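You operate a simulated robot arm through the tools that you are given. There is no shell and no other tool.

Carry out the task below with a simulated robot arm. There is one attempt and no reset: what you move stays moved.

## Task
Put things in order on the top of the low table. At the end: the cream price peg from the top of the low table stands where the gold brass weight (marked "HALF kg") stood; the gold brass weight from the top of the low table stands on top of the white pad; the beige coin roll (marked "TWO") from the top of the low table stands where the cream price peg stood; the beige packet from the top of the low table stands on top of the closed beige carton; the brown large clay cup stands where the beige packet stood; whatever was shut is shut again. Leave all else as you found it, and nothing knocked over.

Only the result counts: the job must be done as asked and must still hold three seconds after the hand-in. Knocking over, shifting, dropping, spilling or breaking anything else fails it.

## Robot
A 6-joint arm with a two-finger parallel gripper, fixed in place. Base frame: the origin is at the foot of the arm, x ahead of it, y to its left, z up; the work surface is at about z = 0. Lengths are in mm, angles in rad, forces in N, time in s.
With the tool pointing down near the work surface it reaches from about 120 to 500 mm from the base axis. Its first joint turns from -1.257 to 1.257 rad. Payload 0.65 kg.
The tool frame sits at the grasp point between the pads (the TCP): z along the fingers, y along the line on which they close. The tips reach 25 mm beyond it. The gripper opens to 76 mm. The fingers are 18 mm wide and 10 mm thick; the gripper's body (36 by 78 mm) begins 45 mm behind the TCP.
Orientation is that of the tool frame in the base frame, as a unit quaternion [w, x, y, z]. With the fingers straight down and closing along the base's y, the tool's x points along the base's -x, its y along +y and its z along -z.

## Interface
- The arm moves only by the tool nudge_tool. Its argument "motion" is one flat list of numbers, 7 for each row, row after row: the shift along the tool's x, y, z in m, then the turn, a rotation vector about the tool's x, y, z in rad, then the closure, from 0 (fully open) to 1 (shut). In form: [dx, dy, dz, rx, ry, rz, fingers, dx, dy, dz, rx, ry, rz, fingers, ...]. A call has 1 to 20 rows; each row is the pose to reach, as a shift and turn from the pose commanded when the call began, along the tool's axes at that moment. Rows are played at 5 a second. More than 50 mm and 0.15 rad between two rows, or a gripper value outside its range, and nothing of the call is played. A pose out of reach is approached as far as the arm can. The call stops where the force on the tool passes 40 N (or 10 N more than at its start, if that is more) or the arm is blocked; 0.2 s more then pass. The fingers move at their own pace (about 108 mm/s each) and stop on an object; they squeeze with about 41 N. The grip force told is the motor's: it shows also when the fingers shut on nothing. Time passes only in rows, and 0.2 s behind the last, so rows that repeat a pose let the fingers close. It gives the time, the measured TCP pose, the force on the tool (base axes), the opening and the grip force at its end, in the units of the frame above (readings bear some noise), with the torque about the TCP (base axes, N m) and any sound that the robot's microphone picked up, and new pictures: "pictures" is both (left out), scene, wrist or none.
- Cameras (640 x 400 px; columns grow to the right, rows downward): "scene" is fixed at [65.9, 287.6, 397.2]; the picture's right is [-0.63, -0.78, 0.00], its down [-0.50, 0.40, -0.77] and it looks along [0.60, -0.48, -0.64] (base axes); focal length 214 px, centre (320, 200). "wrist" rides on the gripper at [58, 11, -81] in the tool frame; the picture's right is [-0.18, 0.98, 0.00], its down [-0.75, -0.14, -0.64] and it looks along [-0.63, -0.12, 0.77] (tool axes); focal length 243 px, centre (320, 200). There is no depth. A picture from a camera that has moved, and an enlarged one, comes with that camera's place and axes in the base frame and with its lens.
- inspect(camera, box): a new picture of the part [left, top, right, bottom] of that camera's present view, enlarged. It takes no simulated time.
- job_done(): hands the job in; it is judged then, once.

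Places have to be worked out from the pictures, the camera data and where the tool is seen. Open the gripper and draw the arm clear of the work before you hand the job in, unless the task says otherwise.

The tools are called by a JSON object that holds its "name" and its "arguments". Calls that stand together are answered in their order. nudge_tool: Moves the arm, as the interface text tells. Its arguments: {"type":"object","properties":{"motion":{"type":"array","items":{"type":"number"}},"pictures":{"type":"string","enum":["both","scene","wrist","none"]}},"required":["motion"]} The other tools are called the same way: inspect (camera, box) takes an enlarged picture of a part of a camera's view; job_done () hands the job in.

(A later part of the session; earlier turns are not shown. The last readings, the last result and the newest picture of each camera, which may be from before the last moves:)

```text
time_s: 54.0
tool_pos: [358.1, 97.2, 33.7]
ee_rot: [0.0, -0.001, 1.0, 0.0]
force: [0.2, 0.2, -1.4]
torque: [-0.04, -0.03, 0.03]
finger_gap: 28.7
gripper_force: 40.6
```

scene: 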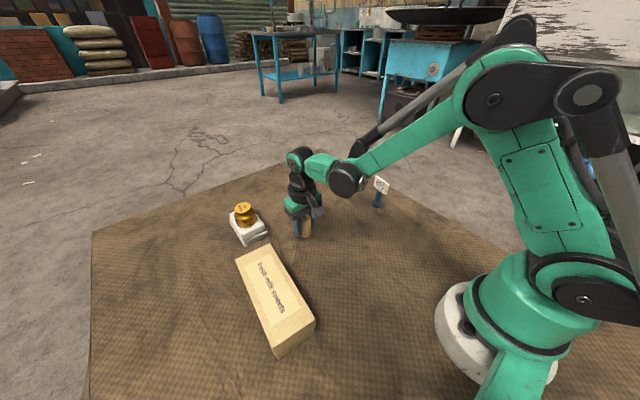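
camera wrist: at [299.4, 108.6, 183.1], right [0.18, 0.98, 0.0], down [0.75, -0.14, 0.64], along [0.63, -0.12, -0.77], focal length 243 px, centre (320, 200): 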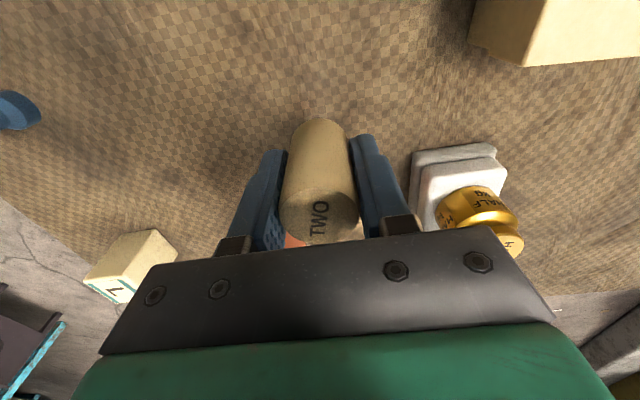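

{"name": "nudge_tool", "arguments": {"motion": [0, 0, 0.0005, 0, 0, 0, 1, 0, 0, 0.001, 0, 0, 0, 1], "pictures": "scene"}}

{"name": "inspect", "arguments": {"camera": "scene", "box": [270, 180, 340, 250]}}

```text
time_s: 54.6
tool_pos: [356.6, 97.2, 33.6]
ee_rot: [0.001, -0.001, 1.0, 0.0]
force: [4.8, 1.4, 23.2]
torque: [-0.01, -0.11, -0.01]
finger_gap: 28.7
gripper_force: 41.0
```

scene: 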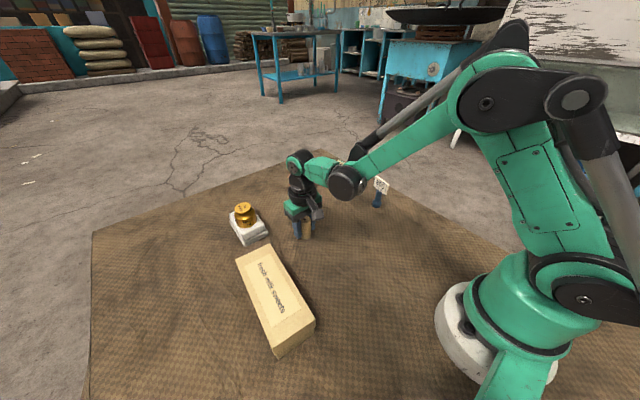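

```text
5.71 times, centred on (305, 215) of scene
camera zoom: at [65.9, 287.6, 397.2], right [-0.63, -0.78, 0.0], down [-0.5, 0.4, -0.77], along [0.6, -0.48, -0.64], focal length 1226 px, centre (406, 114)
```

zoom: 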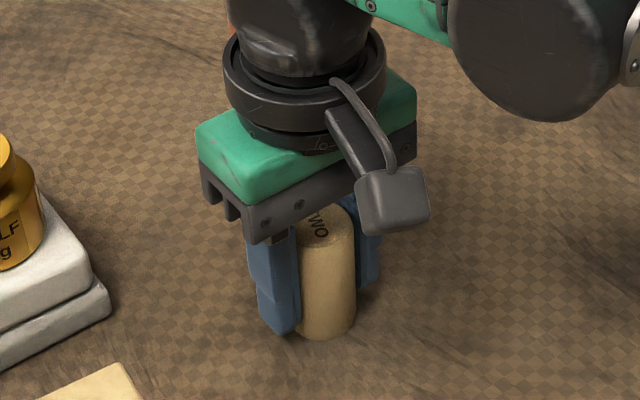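

Contact came at last with 23 N. I back off 0.6 mm to lighten it and then open the fingers.

{"name": "nudge_tool", "arguments": {"motion": [0, 0, -0.0006, 0, 0, 0, 1, 0, 0, -0.0006, 0, 0, 0, 1], "pictures": "none"}}

{"name": "nudge_tool", "arguments": {"motion": [0, 0, 0, 0, 0, 0, 0.55, 0, 0, 0, 0, 0, 0, 0.4, 0, 0, 0, 0, 0, 0, 0.2, 0, 0, 0, 0, 0, 0, 0, 0, 0, 0, 0, 0, 0, 0], "pictures": "wrist"}}

```text
time_s: 55.2
tool_pos: [356.9, 97.4, 33.6]
ee_rot: [0.0, -0.001, 1.0, 0.0]
force: [-0.1, 0.3, -0.8]
torque: [-0.01, -0.02, 0.04]
finger_gap: 28.6
gripper_force: 41.2
```

```text
time_s: 56.4
tool_pos: [357.9, 97.1, 34.3]
ee_rot: [0.0, 0.0, 1.0, 0.0]
force: [0.0, -0.4, 0.2]
torque: [-0.02, -0.01, -0.04]
finger_gap: 76.1
gripper_force: 0.0
camera wrist: at [298.8, 109.2, 114.5], right [0.18, 0.98, 0.0], down [0.75, -0.14, 0.64], along [0.63, -0.12, -0.77], focal length 243 px, centre (320, 200)
```

wrist: 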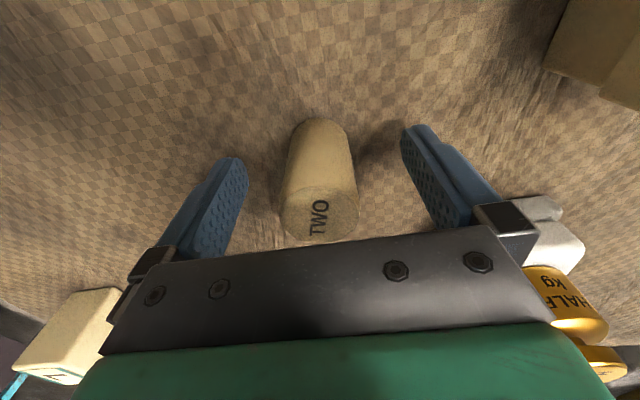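

The roll stands free. I rise straight up and verify its place from above.

{"name": "nudge_tool", "arguments": {"motion": [0, 0, -0.035, 0, 0, 0, 0, 0, 0, -0.075, 0, 0, 0, 0, 0, 0, -0.115, 0, 0, 0, 0, 0, 0, -0.115, 0, 0, 0, 0], "pictures": "both"}}

{"name": "inspect", "arguments": {"camera": "wrist", "box": [240, 40, 400, 140]}}

```text
time_s: 57.4
tool_pos: [357.7, 98.7, 146.7]
ee_rot: [0.001, 0.0, 1.0, -0.001]
force: [0.0, 0.0, -0.5]
torque: [0.04, 0.04, -0.01]
finger_gap: 76.2
gripper_force: 0.1
camera wrist: at [298.7, 110.6, 226.9], right [0.18, 0.98, 0.0], down [0.75, -0.14, 0.64], along [0.63, -0.12, -0.77], focal length 243 px, centre (320, 200)
```

scene: 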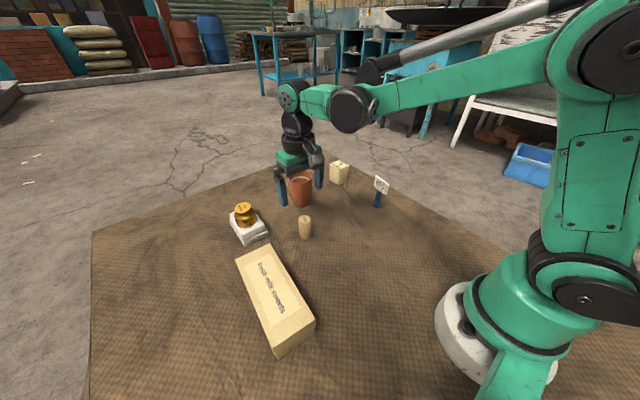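
wrist: 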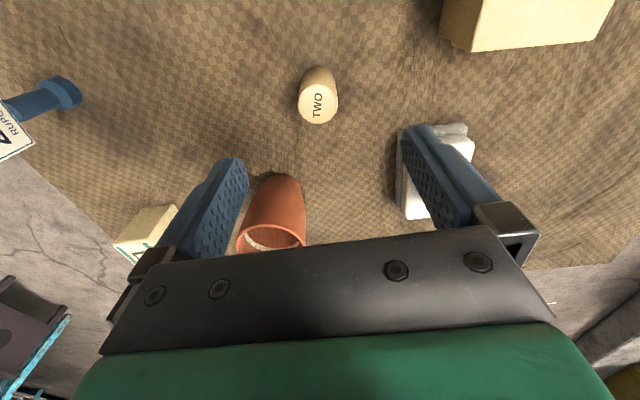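

```text
4.00 times, centred on (320, 90) of wrist
camera zoom: at [298.7, 110.6, 226.9], right [0.18, 0.98, 0.0], down [0.75, -0.14, 0.64], along [0.63, -0.12, -0.77], focal length 970 px, centre (320, 640)
```

zoom: 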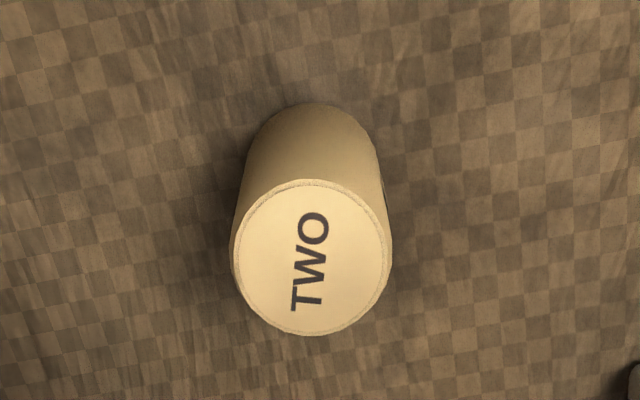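

The roll stands at about (356, 97), as intended. Now I go to the packet, hovering short of it at (445, -118, 130) to measure it again.

{"name": "nudge_tool", "arguments": {"motion": [-0.0146, -0.0359, 0, 0, 0, 0, 0, -0.0291, -0.0717, 0, 0, 0, 0, 0, -0.0437, -0.1076, 0, 0, 0, 0, 0, -0.0583, -0.1435, 0, 0, 0, 0, 0, -0.0728, -0.1793, 0.008, 0, 0, 0, 0, -0.0874, -0.2152, 0.017, 0, 0, 0, 0, -0.0874, -0.2152, 0.017, 0, 0, 0, 0], "pictures": "both"}}

{"name": "inspect", "arguments": {"camera": "wrist", "box": [220, 60, 420, 220]}}

```text
time_s: 59.0
tool_pos: [444.7, -116.0, 130.9]
ee_rot: [0.001, -0.001, 1.0, -0.001]
force: [-0.2, 0.2, 0.1]
torque: [0.02, 0.0, -0.01]
finger_gap: 75.9
gripper_force: 0.0
camera wrist: at [385.6, -104.4, 211.0], right [0.18, 0.98, 0.0], down [0.75, -0.14, 0.64], along [0.63, -0.12, -0.77], focal length 243 px, centre (320, 200)
```

scene: 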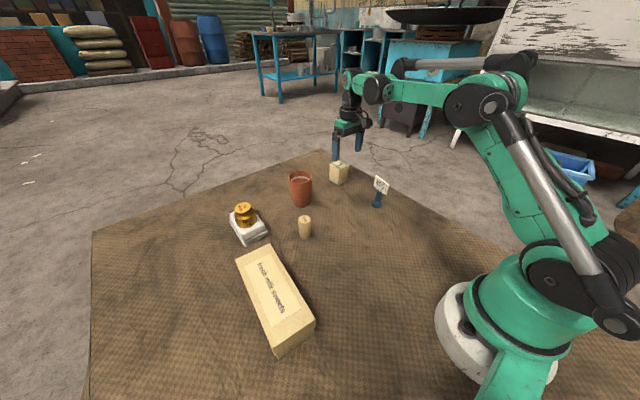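
wrist: 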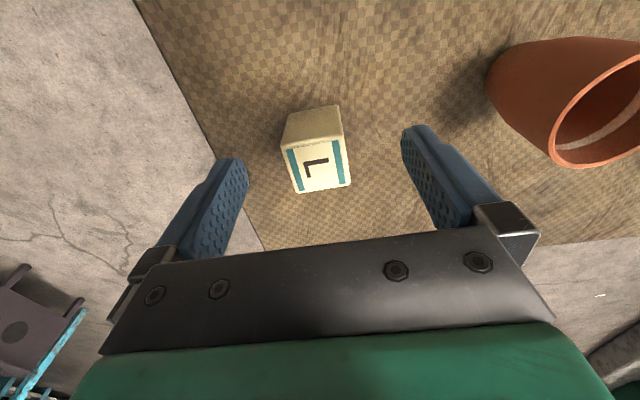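

```text
2.50 times, centred on (320, 140) of wrist
camera zoom: at [385.6, -104.4, 211.0], right [0.18, 0.98, 0.0], down [0.75, -0.14, 0.64], along [0.63, -0.12, -0.77], focal length 606 px, centre (320, 350)
```

zoom: 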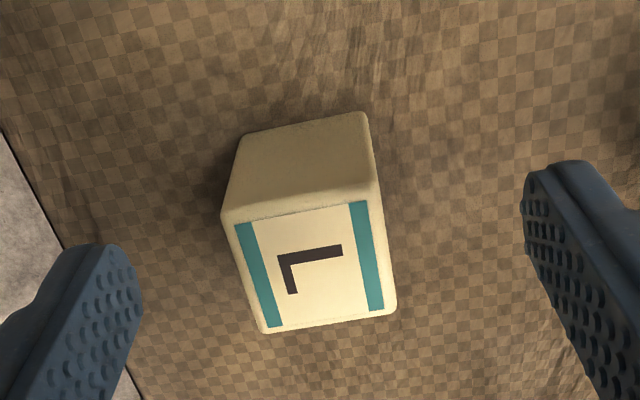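

The packet is centred at (478.3, -123.4), square to the axes. I descend on a slanted path so its sides pass between the fingers, gripping 5 mm short of its centre to stay within reach.

{"name": "nudge_tool", "arguments": {"motion": [-0.013, -0.005, 0.03, 0, 0, 0, 0, -0.021, -0.0071, 0.055, 0, 0, 0, 0, -0.0281, -0.0071, 0.078, 0, 0, 0, 0, -0.0281, -0.0071, 0.0905, 0, 0, 0, 0, -0.0281, -0.0071, 0.0905, 0, 0, 0, 0], "pictures": "both"}}

```text
time_s: 60.2
tool_pos: [473.1, -124.9, 40.6]
ee_rot: [0.001, -0.001, 1.0, 0.0]
force: [-0.5, -0.2, 0.4]
torque: [-0.01, 0.01, -0.02]
finger_gap: 76.0
gripper_force: 0.0
camera wrist: at [413.9, -112.6, 120.1], right [0.18, 0.98, 0.0], down [0.75, -0.14, 0.64], along [0.63, -0.12, -0.77], focal length 243 px, centre (320, 200)
```

scene: 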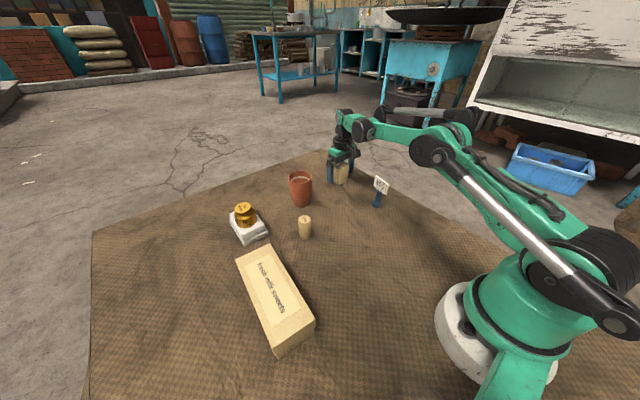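
wrist: 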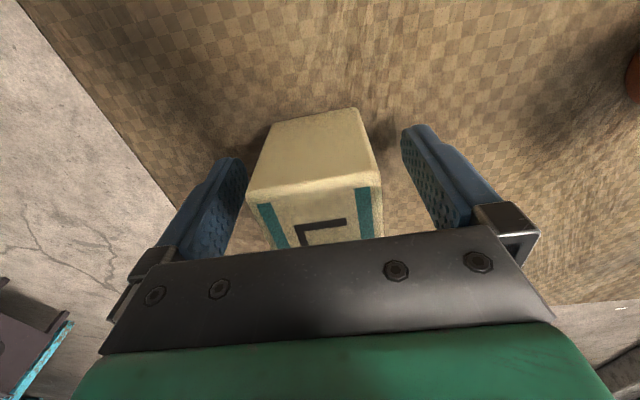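

The packet is centred between the fingers in y. I close the gripper on it.

{"name": "nudge_tool", "arguments": {"motion": [0, 0, 0, 0, 0, 0, 0.3, 0, 0, 0, 0, 0, 0, 0.6, 0, 0, 0, 0, 0, 0, 1, 0, 0, 0, 0, 0, 0, 1], "pictures": "wrist"}}

```text
time_s: 61.2
tool_pos: [472.4, -123.2, 39.6]
ee_rot: [0.001, -0.001, 1.0, 0.0]
force: [-0.3, 0.0, -0.1]
torque: [0.03, 0.04, -0.01]
finger_gap: 44.5
gripper_force: 40.6
camera wrist: at [413.9, -112.5, 120.4], right [0.18, 0.98, 0.0], down [0.75, -0.14, 0.64], along [0.63, -0.12, -0.77], focal length 243 px, centre (320, 200)
```

wrist: 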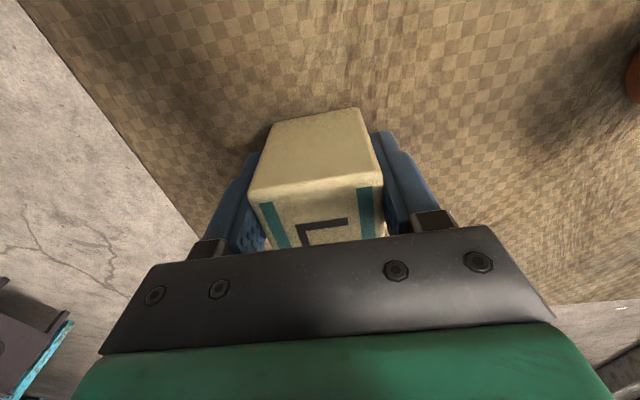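

The packet is gripped at 44.5 mm. I lift it, pull inward to stay within reach, and carry it at z ≈ 155 to above the middle of the carton.

{"name": "nudge_tool", "arguments": {"motion": [0, 0, -0.015, 0, 0, 0, 1, 0.008, 0.002, -0.045, 0, 0, 0, 1, 0.025, 0.008, -0.08, 0, 0, 0, 1, 0.045, 0.03, -0.11, 0, 0, 0, 1, 0.07, 0.07, -0.115, 0, 0, 0, 1, 0.095, 0.111, -0.115, 0, 0, 0, 1, 0.12, 0.152, -0.115, 0, 0, 0, 1, 0.145, 0.193, -0.115, 0, 0, 0, 1, 0.165, 0.237, -0.115, 0, 0, 0, 1, 0.183, 0.281, -0.115, 0, 0, 0, 1, 0.202, 0.325, -0.115, 0, 0, 0, 1, 0.2219, 0.3601, -0.115, 0, 0, 0, 1, 0.2219, 0.3601, -0.115, 0, 0, 0, 1], "pictures": "both"}}

```text
time_s: 64.0
tool_pos: [250.1, 237.1, 157.6]
ee_rot: [0.0, 0.0, 1.0, 0.0]
force: [-0.7, 0.4, -2.0]
torque: [0.0, 0.0, -0.05]
finger_gap: 44.8
gripper_force: 41.4
camera wrist: at [190.4, 248.8, 237.9], right [0.18, 0.98, 0.0], down [0.75, -0.14, 0.64], along [0.63, -0.12, -0.77], focal length 243 px, centre (320, 200)
```

scene: 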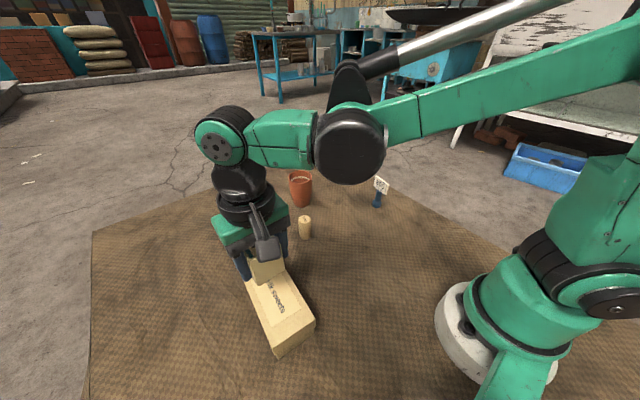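
wrist: 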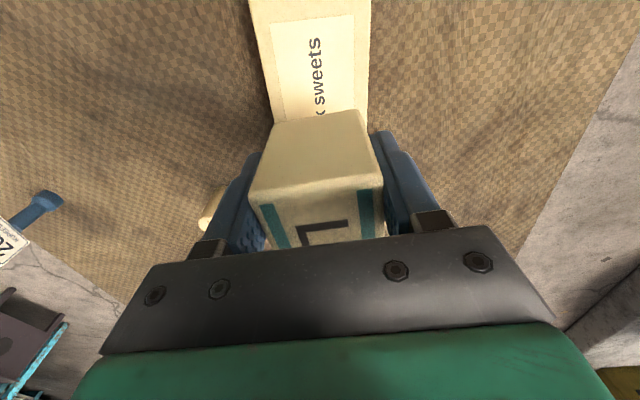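

The packet hangs above the carton at (255, 237); the carton's top is centred at y ≈ 237 here. I trim slightly and lower to about 7 mm above the expected contact.

{"name": "nudge_tool", "arguments": {"motion": [-0.001, -0.0009, 0.02, 0, 0, 0, 1, -0.001, -0.0009, 0.042, 0, 0, 0, 1, -0.001, -0.0009, 0.042, 0, 0, 0, 1], "pictures": "both"}}

{"name": "inspect", "arguments": {"camera": "scene", "box": [205, 200, 325, 360]}}

```text
time_s: 64.8
tool_pos: [250.7, 234.6, 114.6]
ee_rot: [0.0, 0.0, 1.0, 0.0]
force: [-0.1, -0.5, -1.0]
torque: [0.0, 0.02, 0.0]
finger_gap: 44.4
gripper_force: 41.2
camera wrist: at [191.1, 246.7, 195.1], right [0.18, 0.98, 0.0], down [0.75, -0.14, 0.64], along [0.63, -0.12, -0.77], focal length 243 px, centre (320, 200)
```

scene: 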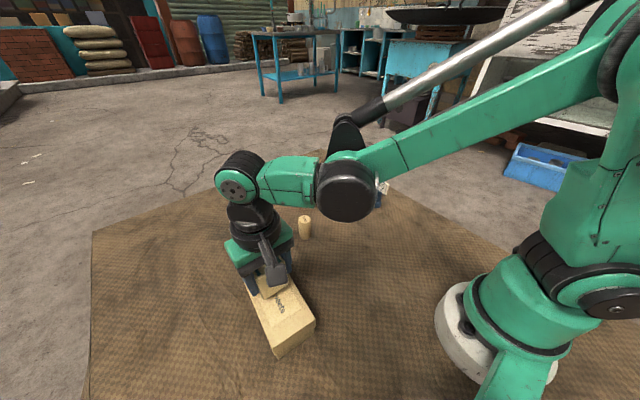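
wrist: 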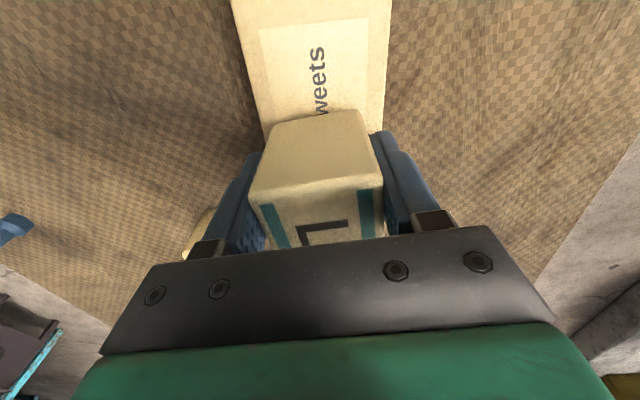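

```text
2.50 times, centred on (265, 280) of scene
camera zoom: at [65.9, 287.6, 397.1], right [-0.63, -0.78, 0.0], down [-0.5, 0.4, -0.77], along [0.6, -0.48, -0.64], focal length 536 px, centre (458, 0)
```

zoom: 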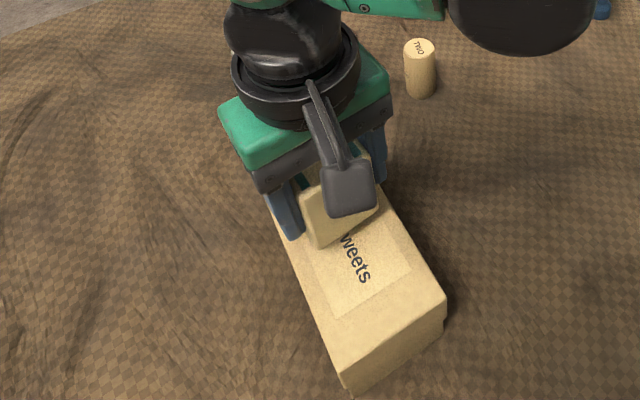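

The packet sits about 2.5 mm toward -y on the carton top. I shift it +2.5 mm in y and lower a further 6 mm, watching the force.

{"name": "nudge_tool", "arguments": {"motion": [0, 0.0025, 0, 0, 0, 0, 1, 0, 0.0025, 0.003, 0, 0, 0, 1, 0, 0.0025, 0.006, 0, 0, 0, 1, 0, 0.0025, 0.006, 0, 0, 0, 1], "pictures": "none"}}

{"name": "nudge_tool", "arguments": {"motion": [0, 0, 0.001, 0, 0, 0, 1, 0, 0, 0.001, 0, 0, 0, 1], "pictures": "none"}}

```text
time_s: 65.8
tool_pos: [251.8, 237.6, 108.1]
ee_rot: [0.0, -0.001, 1.0, 0.001]
force: [-0.3, -0.5, -0.8]
torque: [-0.04, 0.01, -0.01]
finger_gap: 44.6
gripper_force: 41.2
```

```text
time_s: 66.4
tool_pos: [251.2, 237.0, 106.8]
ee_rot: [0.001, -0.002, 1.0, 0.0]
force: [0.1, 0.1, -0.7]
torque: [0.01, 0.02, 0.01]
finger_gap: 44.8
gripper_force: 41.0
```

No contact yet at z ≈ 107. I continue in 1 mm steps.

{"name": "nudge_tool", "arguments": {"motion": [0, 0, 0.0005, 0, 0, 0, 1, 0, 0, 0.001, 0, 0, 0, 1], "pictures": "none"}}

{"name": "nudge_tool", "arguments": {"motion": [0, 0, 0.0005, 0, 0, 0, 1, 0, 0, 0.001, 0, 0, 0, 1], "pictures": "none"}}

```text
time_s: 67.0
tool_pos: [250.7, 235.3, 105.9]
ee_rot: [0.001, -0.001, 1.0, 0.0]
force: [0.9, 0.9, -0.5]
torque: [0.0, -0.01, 0.02]
finger_gap: 44.4
gripper_force: 40.7
```

```text
time_s: 67.6
tool_pos: [252.6, 235.9, 104.8]
ee_rot: [0.0, -0.001, 1.0, 0.0]
force: [-0.5, 0.4, -0.5]
torque: [0.02, 0.02, 0.01]
finger_gap: 44.6
gripper_force: 41.4
```

Still hanging free at z ≈ 105. I keep stepping down by 1 mm at a time.

{"name": "nudge_tool", "arguments": {"motion": [0, 0, 0.0005, 0, 0, 0, 1, 0, 0, 0.001, 0, 0, 0, 1], "pictures": "none"}}

{"name": "nudge_tool", "arguments": {"motion": [0, 0, 0.0005, 0, 0, 0, 1, 0, 0, 0.001, 0, 0, 0, 1], "pictures": "scene"}}

{"name": "inspect", "arguments": {"camera": "scene", "box": [225, 230, 325, 350]}}

```text
time_s: 68.2
tool_pos: [252.2, 236.9, 104.1]
ee_rot: [0.001, -0.001, 1.0, 0.0]
force: [0.2, 0.3, -1.2]
torque: [0.0, 0.01, -0.02]
finger_gap: 44.8
gripper_force: 40.9
```

```text
time_s: 68.8
tool_pos: [252.3, 236.5, 103.8]
ee_rot: [0.0, -0.001, 1.0, 0.0]
force: [-0.5, -0.6, -1.5]
torque: [0.01, 0.0, -0.04]
finger_gap: 44.4
gripper_force: 40.9
```

scene: 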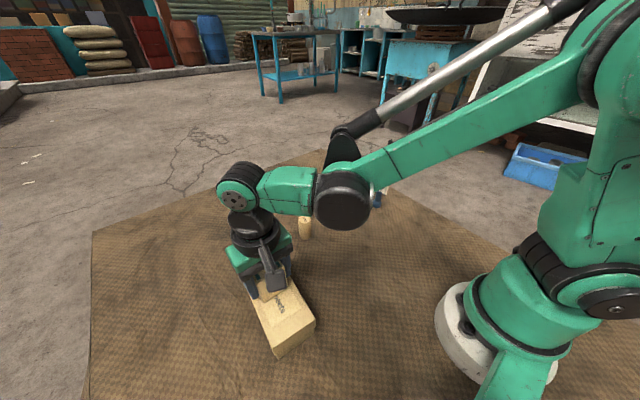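

```text
3.33 times, centred on (275, 290) of scene
camera zoom: at [65.9, 287.6, 397.1], right [-0.63, -0.78, 0.0], down [-0.5, 0.4, -0.77], along [0.6, -0.48, -0.64], focal length 715 px, centre (470, -100)
```

zoom: 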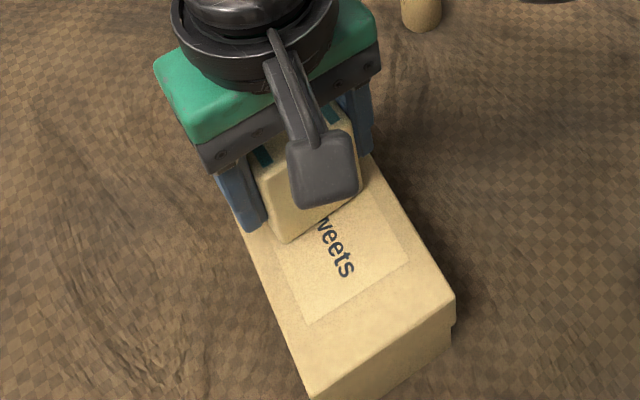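

The packet's base looks nearly on the lid. I continue in small steps until the force shows contact.

{"name": "nudge_tool", "arguments": {"motion": [0, 0, 0.0005, 0, 0, 0, 1, 0, 0, 0.001, 0, 0, 0, 1], "pictures": "none"}}

{"name": "nudge_tool", "arguments": {"motion": [0, 0, 0.0005, 0, 0, 0, 1, 0, 0, 0.001, 0, 0, 0, 1], "pictures": "none"}}

```text
time_s: 69.4
tool_pos: [251.7, 236.1, 101.7]
ee_rot: [-0.001, -0.001, 1.0, 0.0]
force: [-0.1, -0.6, -1.6]
torque: [0.0, 0.02, 0.0]
finger_gap: 44.3
gripper_force: 41.2
```

```text
time_s: 70.0
tool_pos: [252.2, 236.0, 100.9]
ee_rot: [0.0, -0.001, 1.0, 0.0]
force: [-1.6, 1.4, 9.0]
torque: [0.02, -0.08, 0.03]
finger_gap: 44.4
gripper_force: 40.8
```

Contact shows at 9 N with z ≈ 101, so the lid is at about 61 mm. I back off a touch and open the fingers gently.

{"name": "nudge_tool", "arguments": {"motion": [0, 0, -0.0003, 0, 0, 0, 1, 0, 0, -0.0003, 0, 0, 0, 1], "pictures": "none"}}

{"name": "nudge_tool", "arguments": {"motion": [0, 0, 0, 0, 0, 0, 0.38, 0, 0, 0, 0, 0, 0, 0.25, 0, 0, 0, 0, 0, 0, 0.1, 0, 0, 0, 0, 0, 0, 0, 0, 0, 0, 0, 0, 0, 0], "pictures": "both"}}

```text
time_s: 70.6
tool_pos: [251.5, 236.3, 102.1]
ee_rot: [0.0, 0.0, 1.0, 0.0]
force: [0.0, -0.8, -0.9]
torque: [-0.03, 0.02, 0.0]
finger_gap: 44.5
gripper_force: 41.2
```

```text
time_s: 71.8
tool_pos: [252.3, 235.8, 102.7]
ee_rot: [0.001, -0.001, 1.0, 0.0]
force: [0.4, 0.2, -0.1]
torque: [0.03, -0.02, -0.02]
finger_gap: 76.1
gripper_force: 0.1
camera wrist: at [193.2, 248.5, 181.6], right [0.18, 0.98, 0.0], down [0.75, -0.14, 0.64], along [0.63, -0.12, -0.77], focal length 243 px, centre (320, 200)
```

scene: 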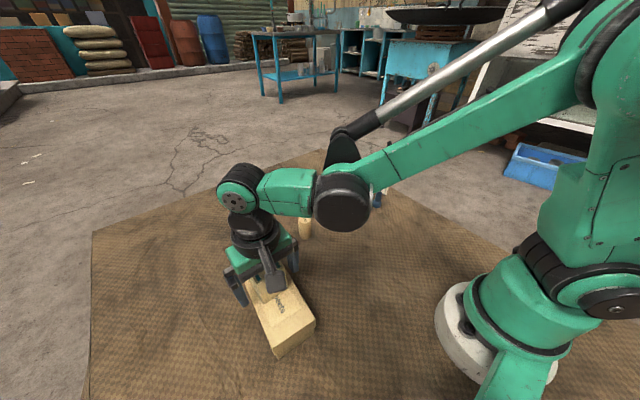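
wrist: 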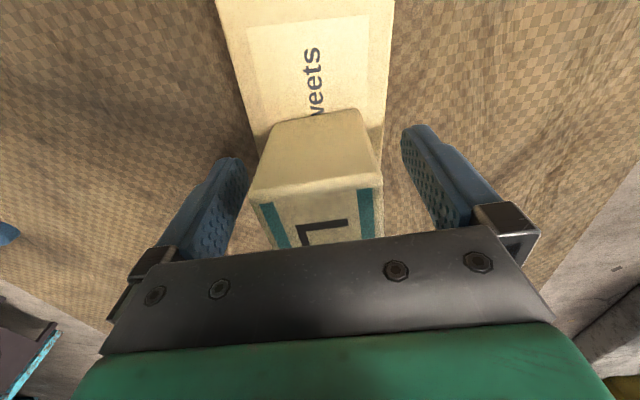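

The packet stands on the carton and the fingers are clear of it. I rise straight up and check.

{"name": "nudge_tool", "arguments": {"motion": [0, 0, -0.03, 0, 0, 0, 0, 0, 0, -0.065, 0, 0, 0, 0, 0, 0, -0.095, 0, 0, 0, 0, 0, 0, -0.095, 0, 0, 0, 0], "pictures": "both"}}

{"name": "inspect", "arguments": {"camera": "scene", "box": [215, 220, 335, 370]}}

{"name": "inspect", "arguments": {"camera": "wrist", "box": [220, 0, 440, 180]}}

```text
time_s: 72.8
tool_pos: [252.1, 238.4, 196.5]
ee_rot: [0.0, -0.001, 1.0, 0.0]
force: [0.4, -0.3, 0.8]
torque: [-0.01, 0.03, 0.03]
finger_gap: 76.0
gripper_force: 0.1
camera wrist: at [193.7, 250.7, 277.2], right [0.18, 0.98, 0.0], down [0.75, -0.14, 0.64], along [0.63, -0.12, -0.77], focal length 243 px, centre (320, 200)
```

scene: 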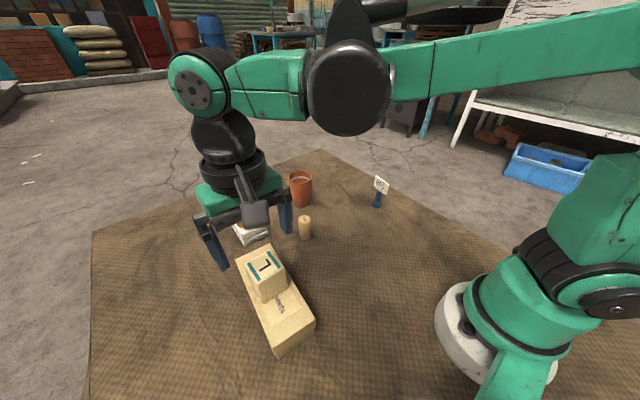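
wrist: 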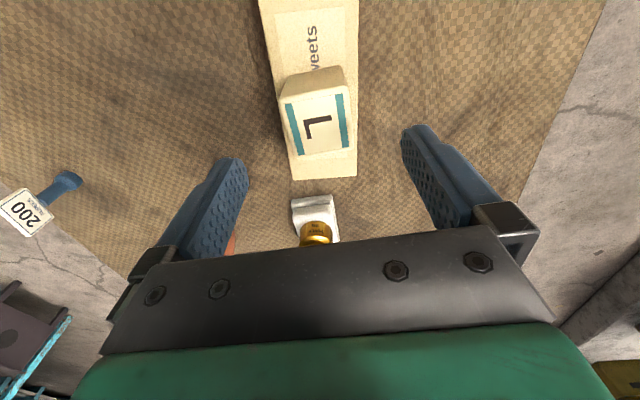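

```text
2.67 times, centred on (275, 295) of scene
camera zoom: at [65.9, 287.6, 397.2], right [-0.63, -0.78, 0.0], down [-0.5, 0.4, -0.77], along [0.6, -0.48, -0.64], focal length 572 px, centre (440, -53)
```

zoom: 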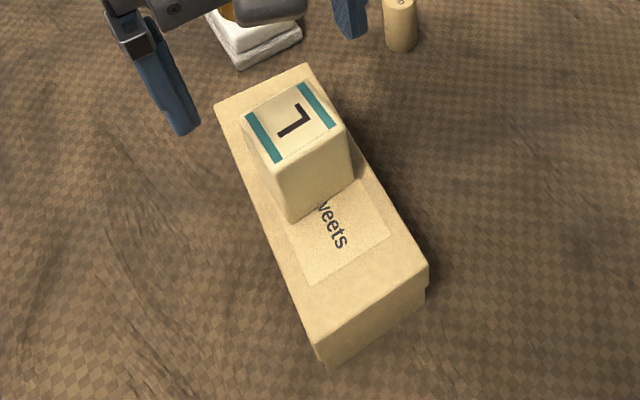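

```text
2.22 times, centred on (330, 90) of wrist
camera zoom: at [193.7, 250.7, 277.2], right [0.18, 0.98, 0.0], down [0.75, -0.14, 0.64], along [0.63, -0.12, -0.77], focal length 539 px, centre (298, 444)
```

zoom: 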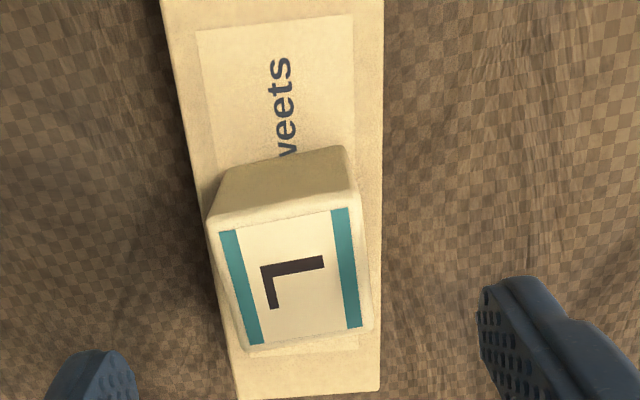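

The packet stands steadily on the closed carton. Now I go to the cup, hovering at (430, 37, 150) to measure it precisely.

{"name": "nudge_tool", "arguments": {"motion": [-0.0253, -0.0288, 0, 0, 0, 0, 0, -0.0506, -0.0577, 0.005, 0, 0, 0, 0, -0.0759, -0.0865, 0.01, 0, 0, 0, 0, -0.1011, -0.1153, 0.02, 0, 0, 0, 0, -0.1264, -0.1441, 0.03, 0, 0, 0, 0, -0.1517, -0.173, 0.04, 0, 0, 0, 0, -0.177, -0.2018, 0.0467, 0, 0, 0, 0, -0.177, -0.2018, 0.0467, 0, 0, 0, 0], "pictures": "both"}}

{"name": "inspect", "arguments": {"camera": "wrist", "box": [240, 70, 420, 230]}}

{"name": "inspect", "arguments": {"camera": "scene", "box": [260, 150, 340, 230]}}

```text
time_s: 74.6
tool_pos: [431.6, 35.1, 150.8]
ee_rot: [0.001, -0.001, 1.0, 0.0]
force: [0.0, -0.1, 0.1]
torque: [0.0, 0.01, 0.01]
finger_gap: 76.0
gripper_force: 0.1
camera wrist: at [372.7, 47.0, 231.1], right [0.18, 0.98, 0.0], down [0.75, -0.14, 0.64], along [0.63, -0.12, -0.77], focal length 243 px, centre (320, 200)
```

scene: 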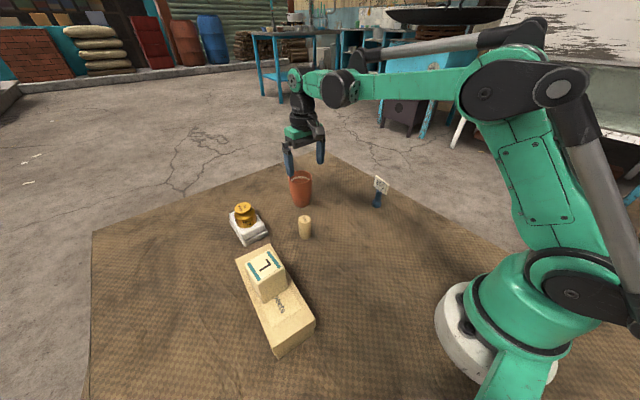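
wrist: 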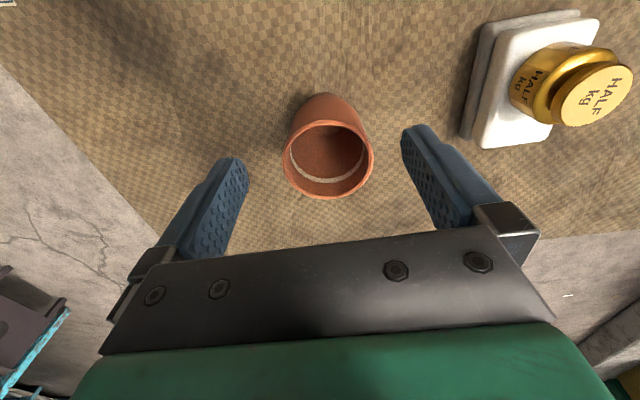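

```text
2.50 times, centred on (330, 150) of wrist
camera zoom: at [372.7, 47.0, 231.1], right [0.18, 0.98, 0.0], down [0.75, -0.14, 0.64], along [0.63, -0.12, -0.77], focal length 606 px, centre (295, 325)
```

zoom: 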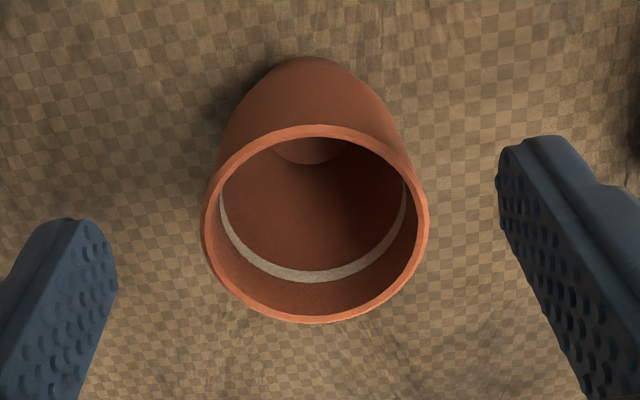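

```text
5.00 times, centred on (300, 190) of scene
camera zoom: at [66.0, 287.6, 397.2], right [-0.63, -0.78, 0.0], down [-0.5, 0.4, -0.77], along [0.6, -0.48, -0.64], focal length 1072 px, centre (420, 250)
```

zoom: 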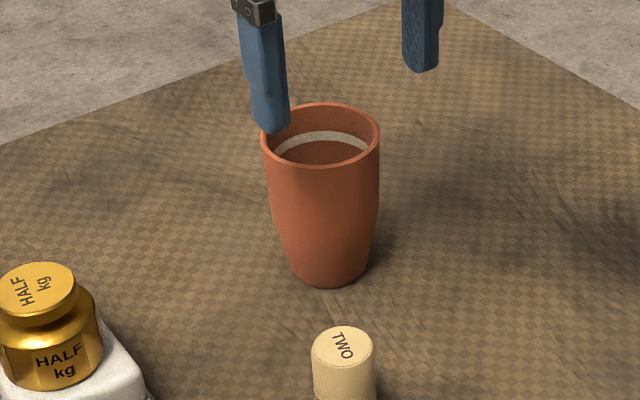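

Both views agree: the cup is centred at (457.5, 37.4), 91 mm tall, about 60.5 mm at the rim and nearly vertical from z = 50 up. I position the open fingers around it at z ≈ 125 first to recheck the 7 mm side clearance.

{"name": "nudge_tool", "arguments": {"motion": [-0.0205, 0.0023, 0, 0, 0, 0, 0, -0.0205, 0.0023, 0.025, 0, 0, 0, 0, -0.0205, 0.0023, 0.025, 0, 0, 0, 0], "pictures": "both"}}

{"name": "inspect", "arguments": {"camera": "wrist", "box": [220, 90, 440, 270]}}

```text
time_s: 75.4
tool_pos: [449.1, 37.0, 124.1]
ee_rot: [0.001, 0.0, 1.0, 0.001]
force: [-0.5, -0.4, -0.4]
torque: [0.0, 0.0, 0.0]
finger_gap: 76.2
gripper_force: 0.1
camera wrist: at [390.8, 48.6, 205.6], right [0.18, 0.98, 0.0], down [0.75, -0.14, 0.64], along [0.63, -0.12, -0.77], focal length 243 px, centre (320, 200)
```

scene: 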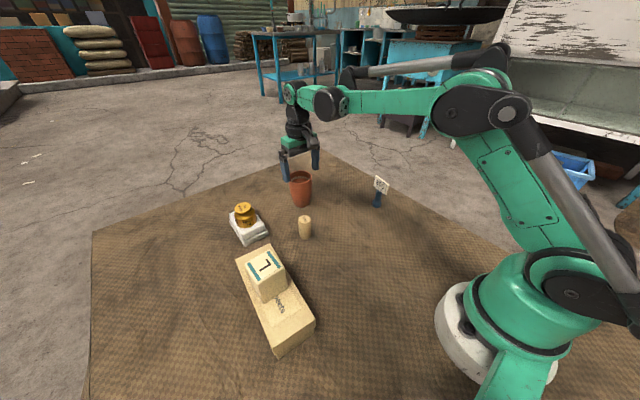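
wrist: 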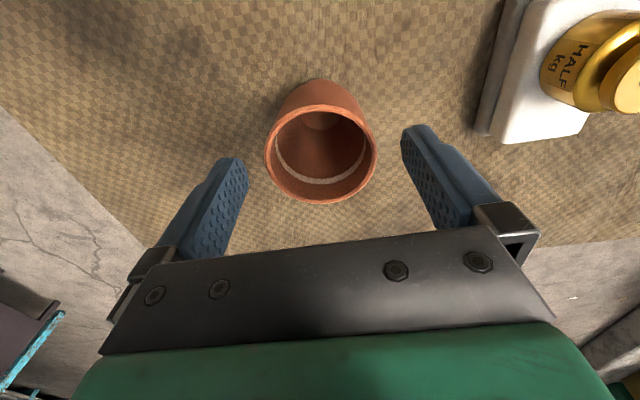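

```text
2.22 times, centred on (330, 180) of wrist
camera zoom: at [390.8, 48.6, 205.6], right [0.18, 0.98, 0.0], down [0.75, -0.14, 0.64], along [0.63, -0.12, -0.77], focal length 539 px, centre (298, 244)
```

zoom: 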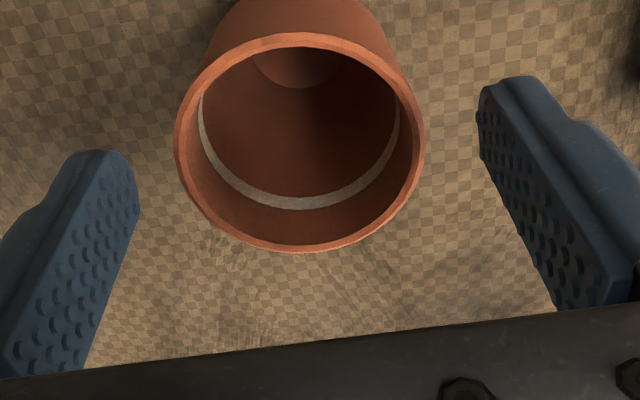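

Refined, the cup is at (458.5, 37.1), so the fingers are centred within half a millimetre. I descend around it to z = 62 and check.

{"name": "nudge_tool", "arguments": {"motion": [-0.0034, 0.0004, 0, 0, 0, 0, 0, -0.0034, 0.0004, 0.02, 0, 0, 0, 0, -0.0034, 0.0004, 0.042, 0, 0, 0, 0, -0.0034, 0.0004, 0.063, 0, 0, 0, 0, -0.0034, 0.0004, 0.063, 0, 0, 0, 0], "pictures": "both"}}

{"name": "inspect", "arguments": {"camera": "scene", "box": [260, 140, 340, 220]}}

```text
time_s: 76.6
tool_pos: [453.5, 37.8, 61.2]
ee_rot: [0.001, -0.001, 1.0, 0.0]
force: [-0.9, -0.3, 0.8]
torque: [0.0, -0.01, 0.01]
finger_gap: 75.8
gripper_force: 0.0
camera wrist: at [393.8, 49.8, 141.9], right [0.18, 0.98, 0.0], down [0.75, -0.14, 0.64], along [0.63, -0.12, -0.77], focal length 243 px, centre (320, 200)
```

scene: 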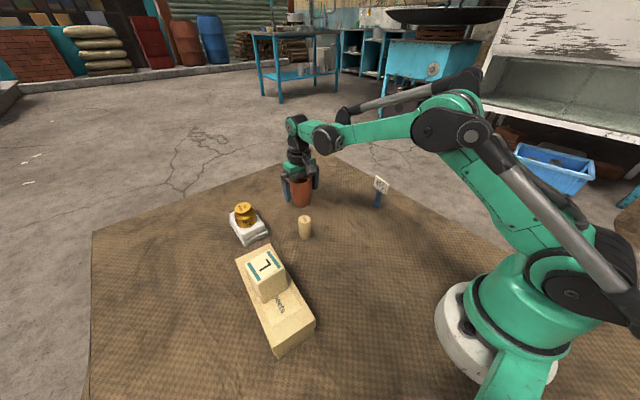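
wrist: 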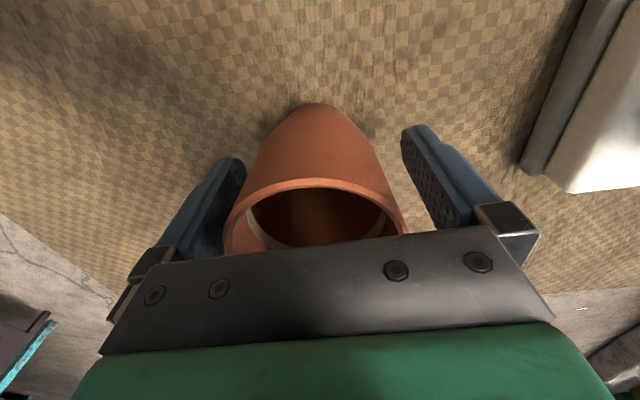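

```text
5.00 times, centred on (300, 180) of scene
camera zoom: at [65.9, 287.6, 397.2], right [-0.63, -0.78, 0.0], down [-0.5, 0.4, -0.77], along [0.6, -0.48, -0.64], focal length 1072 px, centre (420, 300)
```

zoom: 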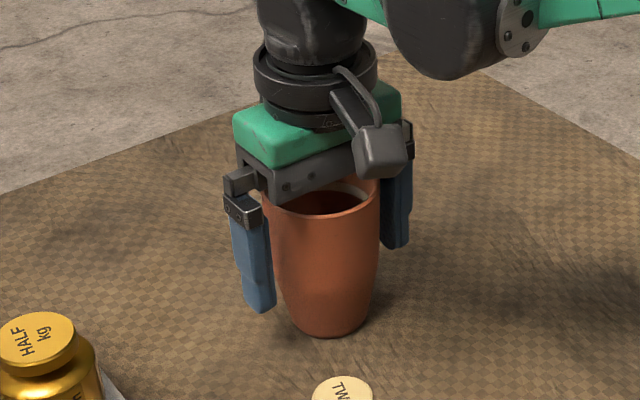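

The fingers straddle the cup with clear gaps and no force. I close in small amounts to see the grip force build up gently on the clay.

{"name": "nudge_tool", "arguments": {"motion": [0, 0, 0, 0, 0, 0, 0.1, 0, 0, 0, 0, 0, 0, 0.18, 0, 0, 0, 0, 0, 0, 0.21, 0, 0, 0, 0, 0, 0, 0.21], "pictures": "none"}}

{"name": "nudge_tool", "arguments": {"motion": [0, 0, 0, 0, 0, 0, 0.23, 0, 0, 0, 0, 0, 0, 0.23], "pictures": "none"}}

```text
time_s: 77.6
tool_pos: [451.5, 38.0, 62.0]
ee_rot: [0.0, -0.001, 1.0, -0.001]
force: [0.0, 0.9, -1.1]
torque: [0.03, -0.03, 0.0]
finger_gap: 61.1
gripper_force: 33.4
```

```text
time_s: 78.2
tool_pos: [452.6, 36.6, 60.7]
ee_rot: [0.0, -0.001, 1.0, 0.0]
force: [0.1, -0.2, -0.6]
torque: [0.02, 0.03, 0.02]
finger_gap: 60.8
gripper_force: 41.1
```

The cup is gripped at 61 mm with 41 N. I lift it 25 mm and look for any slip or tilt.

{"name": "nudge_tool", "arguments": {"motion": [0, 0, -0.005, 0, 0, 0, 0.25, 0, 0, -0.015, 0, 0, 0, 0.25, 0, 0, -0.025, 0, 0, 0, 0.25, 0, 0, -0.025, 0, 0, 0, 0.25], "pictures": "both"}}

{"name": "inspect", "arguments": {"camera": "scene", "box": [260, 130, 340, 220]}}

```text
time_s: 79.2
tool_pos: [454.3, 37.7, 87.4]
ee_rot: [0.0, -0.001, 1.0, 0.0]
force: [0.8, 0.3, -0.2]
torque: [0.0, 0.02, 0.0]
finger_gap: 60.8
gripper_force: 40.7
camera wrist: at [394.9, 49.1, 167.1], right [0.18, 0.98, 0.0], down [0.75, -0.14, 0.64], along [0.63, -0.12, -0.77], focal length 243 px, centre (320, 200)
```

scene: 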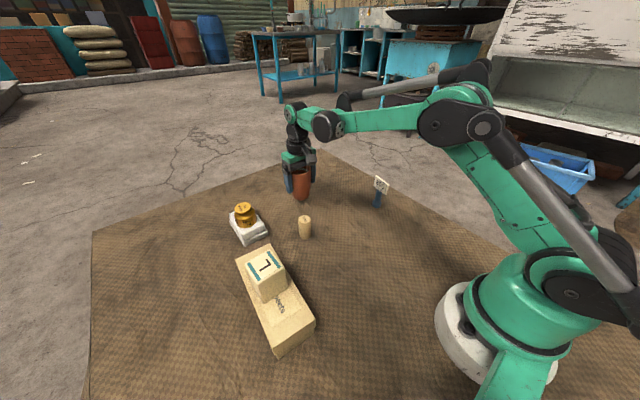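
wrist: 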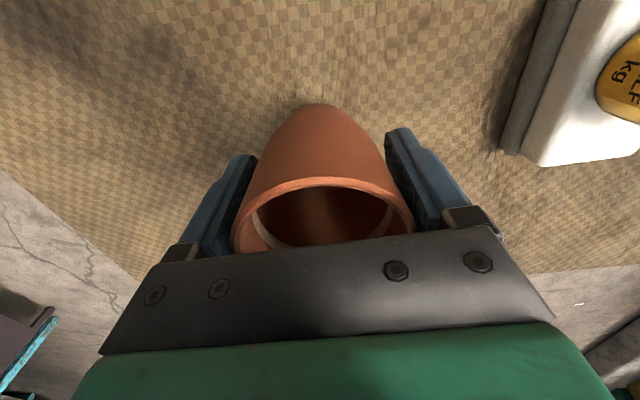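

```text
4.44 times, centred on (300, 175) of scene
camera zoom: at [65.9, 287.6, 397.2], right [-0.63, -0.78, 0.0], down [-0.5, 0.4, -0.77], along [0.6, -0.48, -0.64], focal length 953 px, centre (409, 311)
```

zoom: 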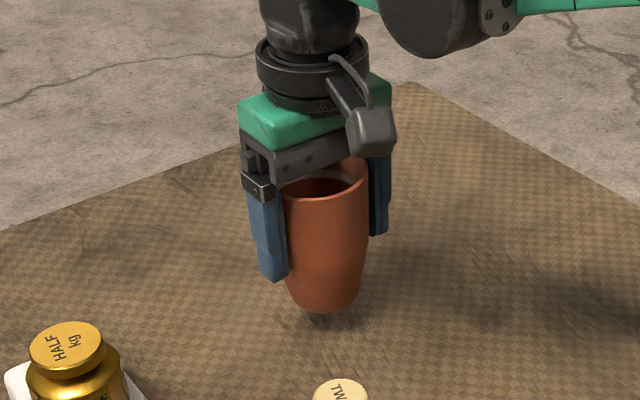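

The cup hangs upright. I carry it low across the empty cloth to the packet's old place, ending with its base about 15 mm up.

{"name": "nudge_tool", "arguments": {"motion": [-0.003, -0.04, 0, 0, 0, 0, 0.25, -0.006, -0.08, 0, 0, 0, 0, 0.25, -0.01, -0.12, 0, 0, 0, 0, 0.25, -0.014, -0.145, 0.004, 0, 0, 0, 0.25, -0.0187, -0.1606, 0.008, 0, 0, 0, 0.25, -0.0187, -0.1606, 0.008, 0, 0, 0, 0.25], "pictures": "both"}}

{"name": "inspect", "arguments": {"camera": "scene", "box": [290, 120, 400, 220]}}

```text
time_s: 80.6
tool_pos: [473.6, -124.1, 81.0]
ee_rot: [0.0, -0.001, 1.0, 0.0]
force: [0.4, 0.0, -0.4]
torque: [0.0, 0.04, -0.02]
finger_gap: 60.8
gripper_force: 40.9
camera wrist: at [414.2, -112.0, 159.9], right [0.18, 0.98, 0.0], down [0.75, -0.14, 0.64], along [0.63, -0.12, -0.77], focal length 243 px, centre (320, 200)
```

scene: 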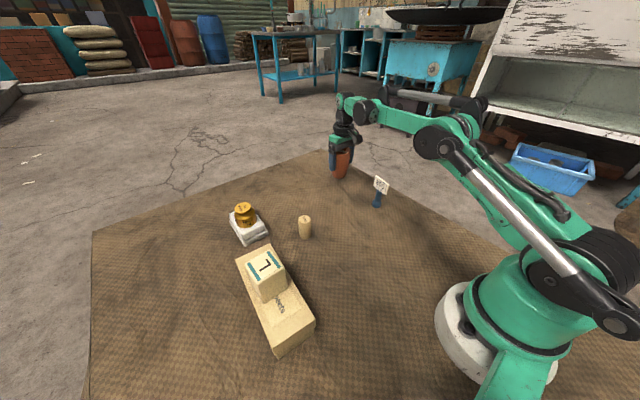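
wrist: 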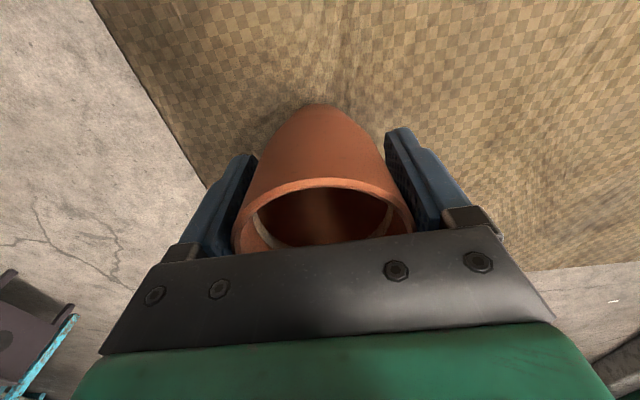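

```text
4.00 times, centred on (345, 170) of scene
camera zoom: at [66.0, 287.6, 397.2], right [-0.63, -0.78, 0.0], down [-0.5, 0.4, -0.77], along [0.6, -0.48, -0.64], focal length 858 px, centre (220, 320)
```

zoom: 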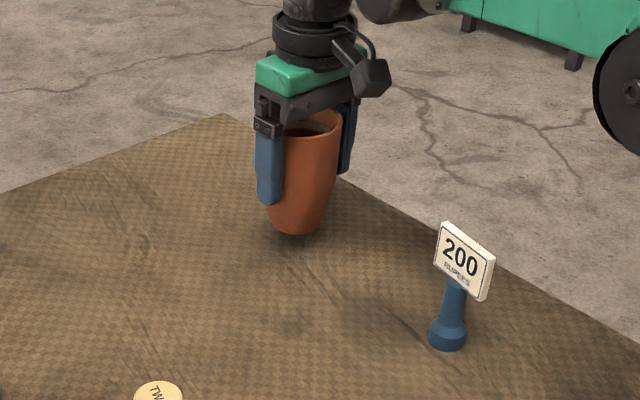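

The cup is over (478.9, -123.9), the packet's old place. I lower it to near the table and then feel for contact.

{"name": "nudge_tool", "arguments": {"motion": [0, 0, 0.008, 0, 0, 0, 0.25, 0, 0, 0.014, 0, 0, 0, 0.25, 0, 0, 0.014, 0, 0, 0, 0.25], "pictures": "none"}}

{"name": "nudge_tool", "arguments": {"motion": [0, 0, 0.0005, 0, 0, 0, 0.25, 0, 0, 0.001, 0, 0, 0, 0.25], "pictures": "none"}}

{"name": "nudge_tool", "arguments": {"motion": [0, 0, 0.0005, 0, 0, 0, 0.25, 0, 0, 0.001, 0, 0, 0, 0.25], "pictures": "none"}}

```text
time_s: 81.4
tool_pos: [472.9, -121.8, 64.3]
ee_rot: [0.0, -0.001, 1.0, 0.001]
force: [0.5, 0.9, -0.8]
torque: [-0.01, 0.03, -0.01]
finger_gap: 60.7
gripper_force: 41.1
```

```text
time_s: 82.0
tool_pos: [474.0, -123.1, 63.7]
ee_rot: [-0.001, -0.001, 1.0, 0.0]
force: [0.1, 0.2, -1.5]
torque: [0.01, 0.0, 0.0]
finger_gap: 60.3
gripper_force: 40.8
```

```text
time_s: 82.6
tool_pos: [471.6, -122.2, 62.3]
ee_rot: [0.0, -0.001, 1.0, 0.0]
force: [-0.3, -0.4, -0.2]
torque: [0.03, -0.01, 0.01]
finger_gap: 60.6
gripper_force: 40.9
```

No contact yet at z ≈ 63. I continue with small downward steps.

{"name": "nudge_tool", "arguments": {"motion": [0, 0, 0.0005, 0, 0, 0, 0.25, 0, 0, 0.001, 0, 0, 0, 0.25], "pictures": "none"}}

{"name": "nudge_tool", "arguments": {"motion": [0, 0, 0.0004, 0, 0, 0, 0.25, 0, 0, 0.0008, 0, 0, 0, 0.25], "pictures": "none"}}

```text
time_s: 83.2
tool_pos: [472.6, -123.0, 62.4]
ee_rot: [0.0, -0.001, 1.0, 0.0]
force: [0.4, 0.0, -0.6]
torque: [0.01, 0.0, 0.0]
finger_gap: 60.5
gripper_force: 42.0
```

```text
time_s: 83.8
tool_pos: [472.0, -124.5, 61.2]
ee_rot: [0.0, 0.0, 1.0, 0.0]
force: [-3.7, -8.3, 21.9]
torque: [-0.01, 0.02, 0.01]
finger_gap: 60.6
gripper_force: 41.2
```

The cup's base has touched down with 22 N. I back off half a millimetre and then open in stages.

{"name": "nudge_tool", "arguments": {"motion": [0, 0, -0.0005, 0, 0, 0, 0.25, 0, 0, -0.0005, 0, 0, 0, 0.25], "pictures": "none"}}

{"name": "nudge_tool", "arguments": {"motion": [0, 0, 0, 0, 0, 0, 0.19, 0, 0, 0, 0, 0, 0, 0.15, 0, 0, 0, 0, 0, 0, 0.08, 0, 0, 0, 0, 0, 0, 0, 0, 0, 0, 0, 0, 0, 0], "pictures": "both"}}

```text
time_s: 84.4
tool_pos: [472.4, -122.8, 59.8]
ee_rot: [0.001, -0.001, 1.0, 0.001]
force: [-0.1, -0.3, -1.8]
torque: [0.03, 0.02, 0.0]
finger_gap: 60.7
gripper_force: 41.3
```

```text
time_s: 85.6
tool_pos: [472.4, -122.1, 60.0]
ee_rot: [0.0, -0.001, 1.0, -0.001]
force: [-0.6, -1.0, -0.3]
torque: [-0.01, 0.03, 0.01]
finger_gap: 76.0
gripper_force: 0.1
camera wrist: at [413.6, -111.1, 141.7], right [0.18, 0.98, 0.0], down [0.75, -0.14, 0.64], along [0.63, -0.12, -0.77], focal length 243 px, centre (320, 200)
```

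scene: 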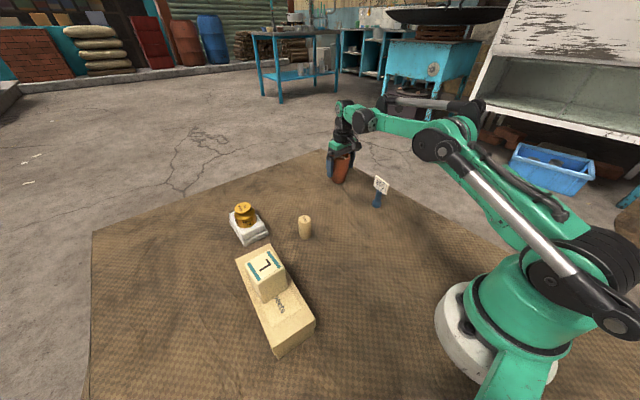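
wrist: 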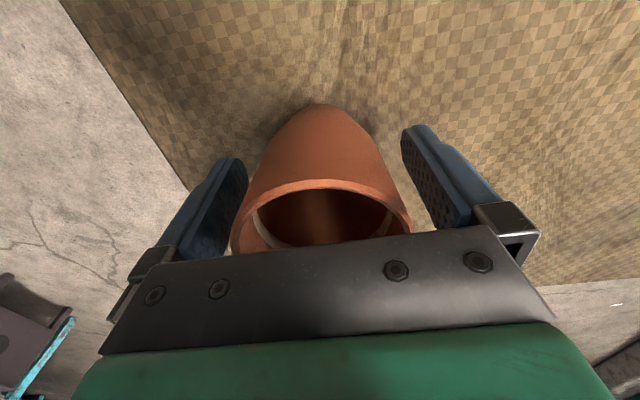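

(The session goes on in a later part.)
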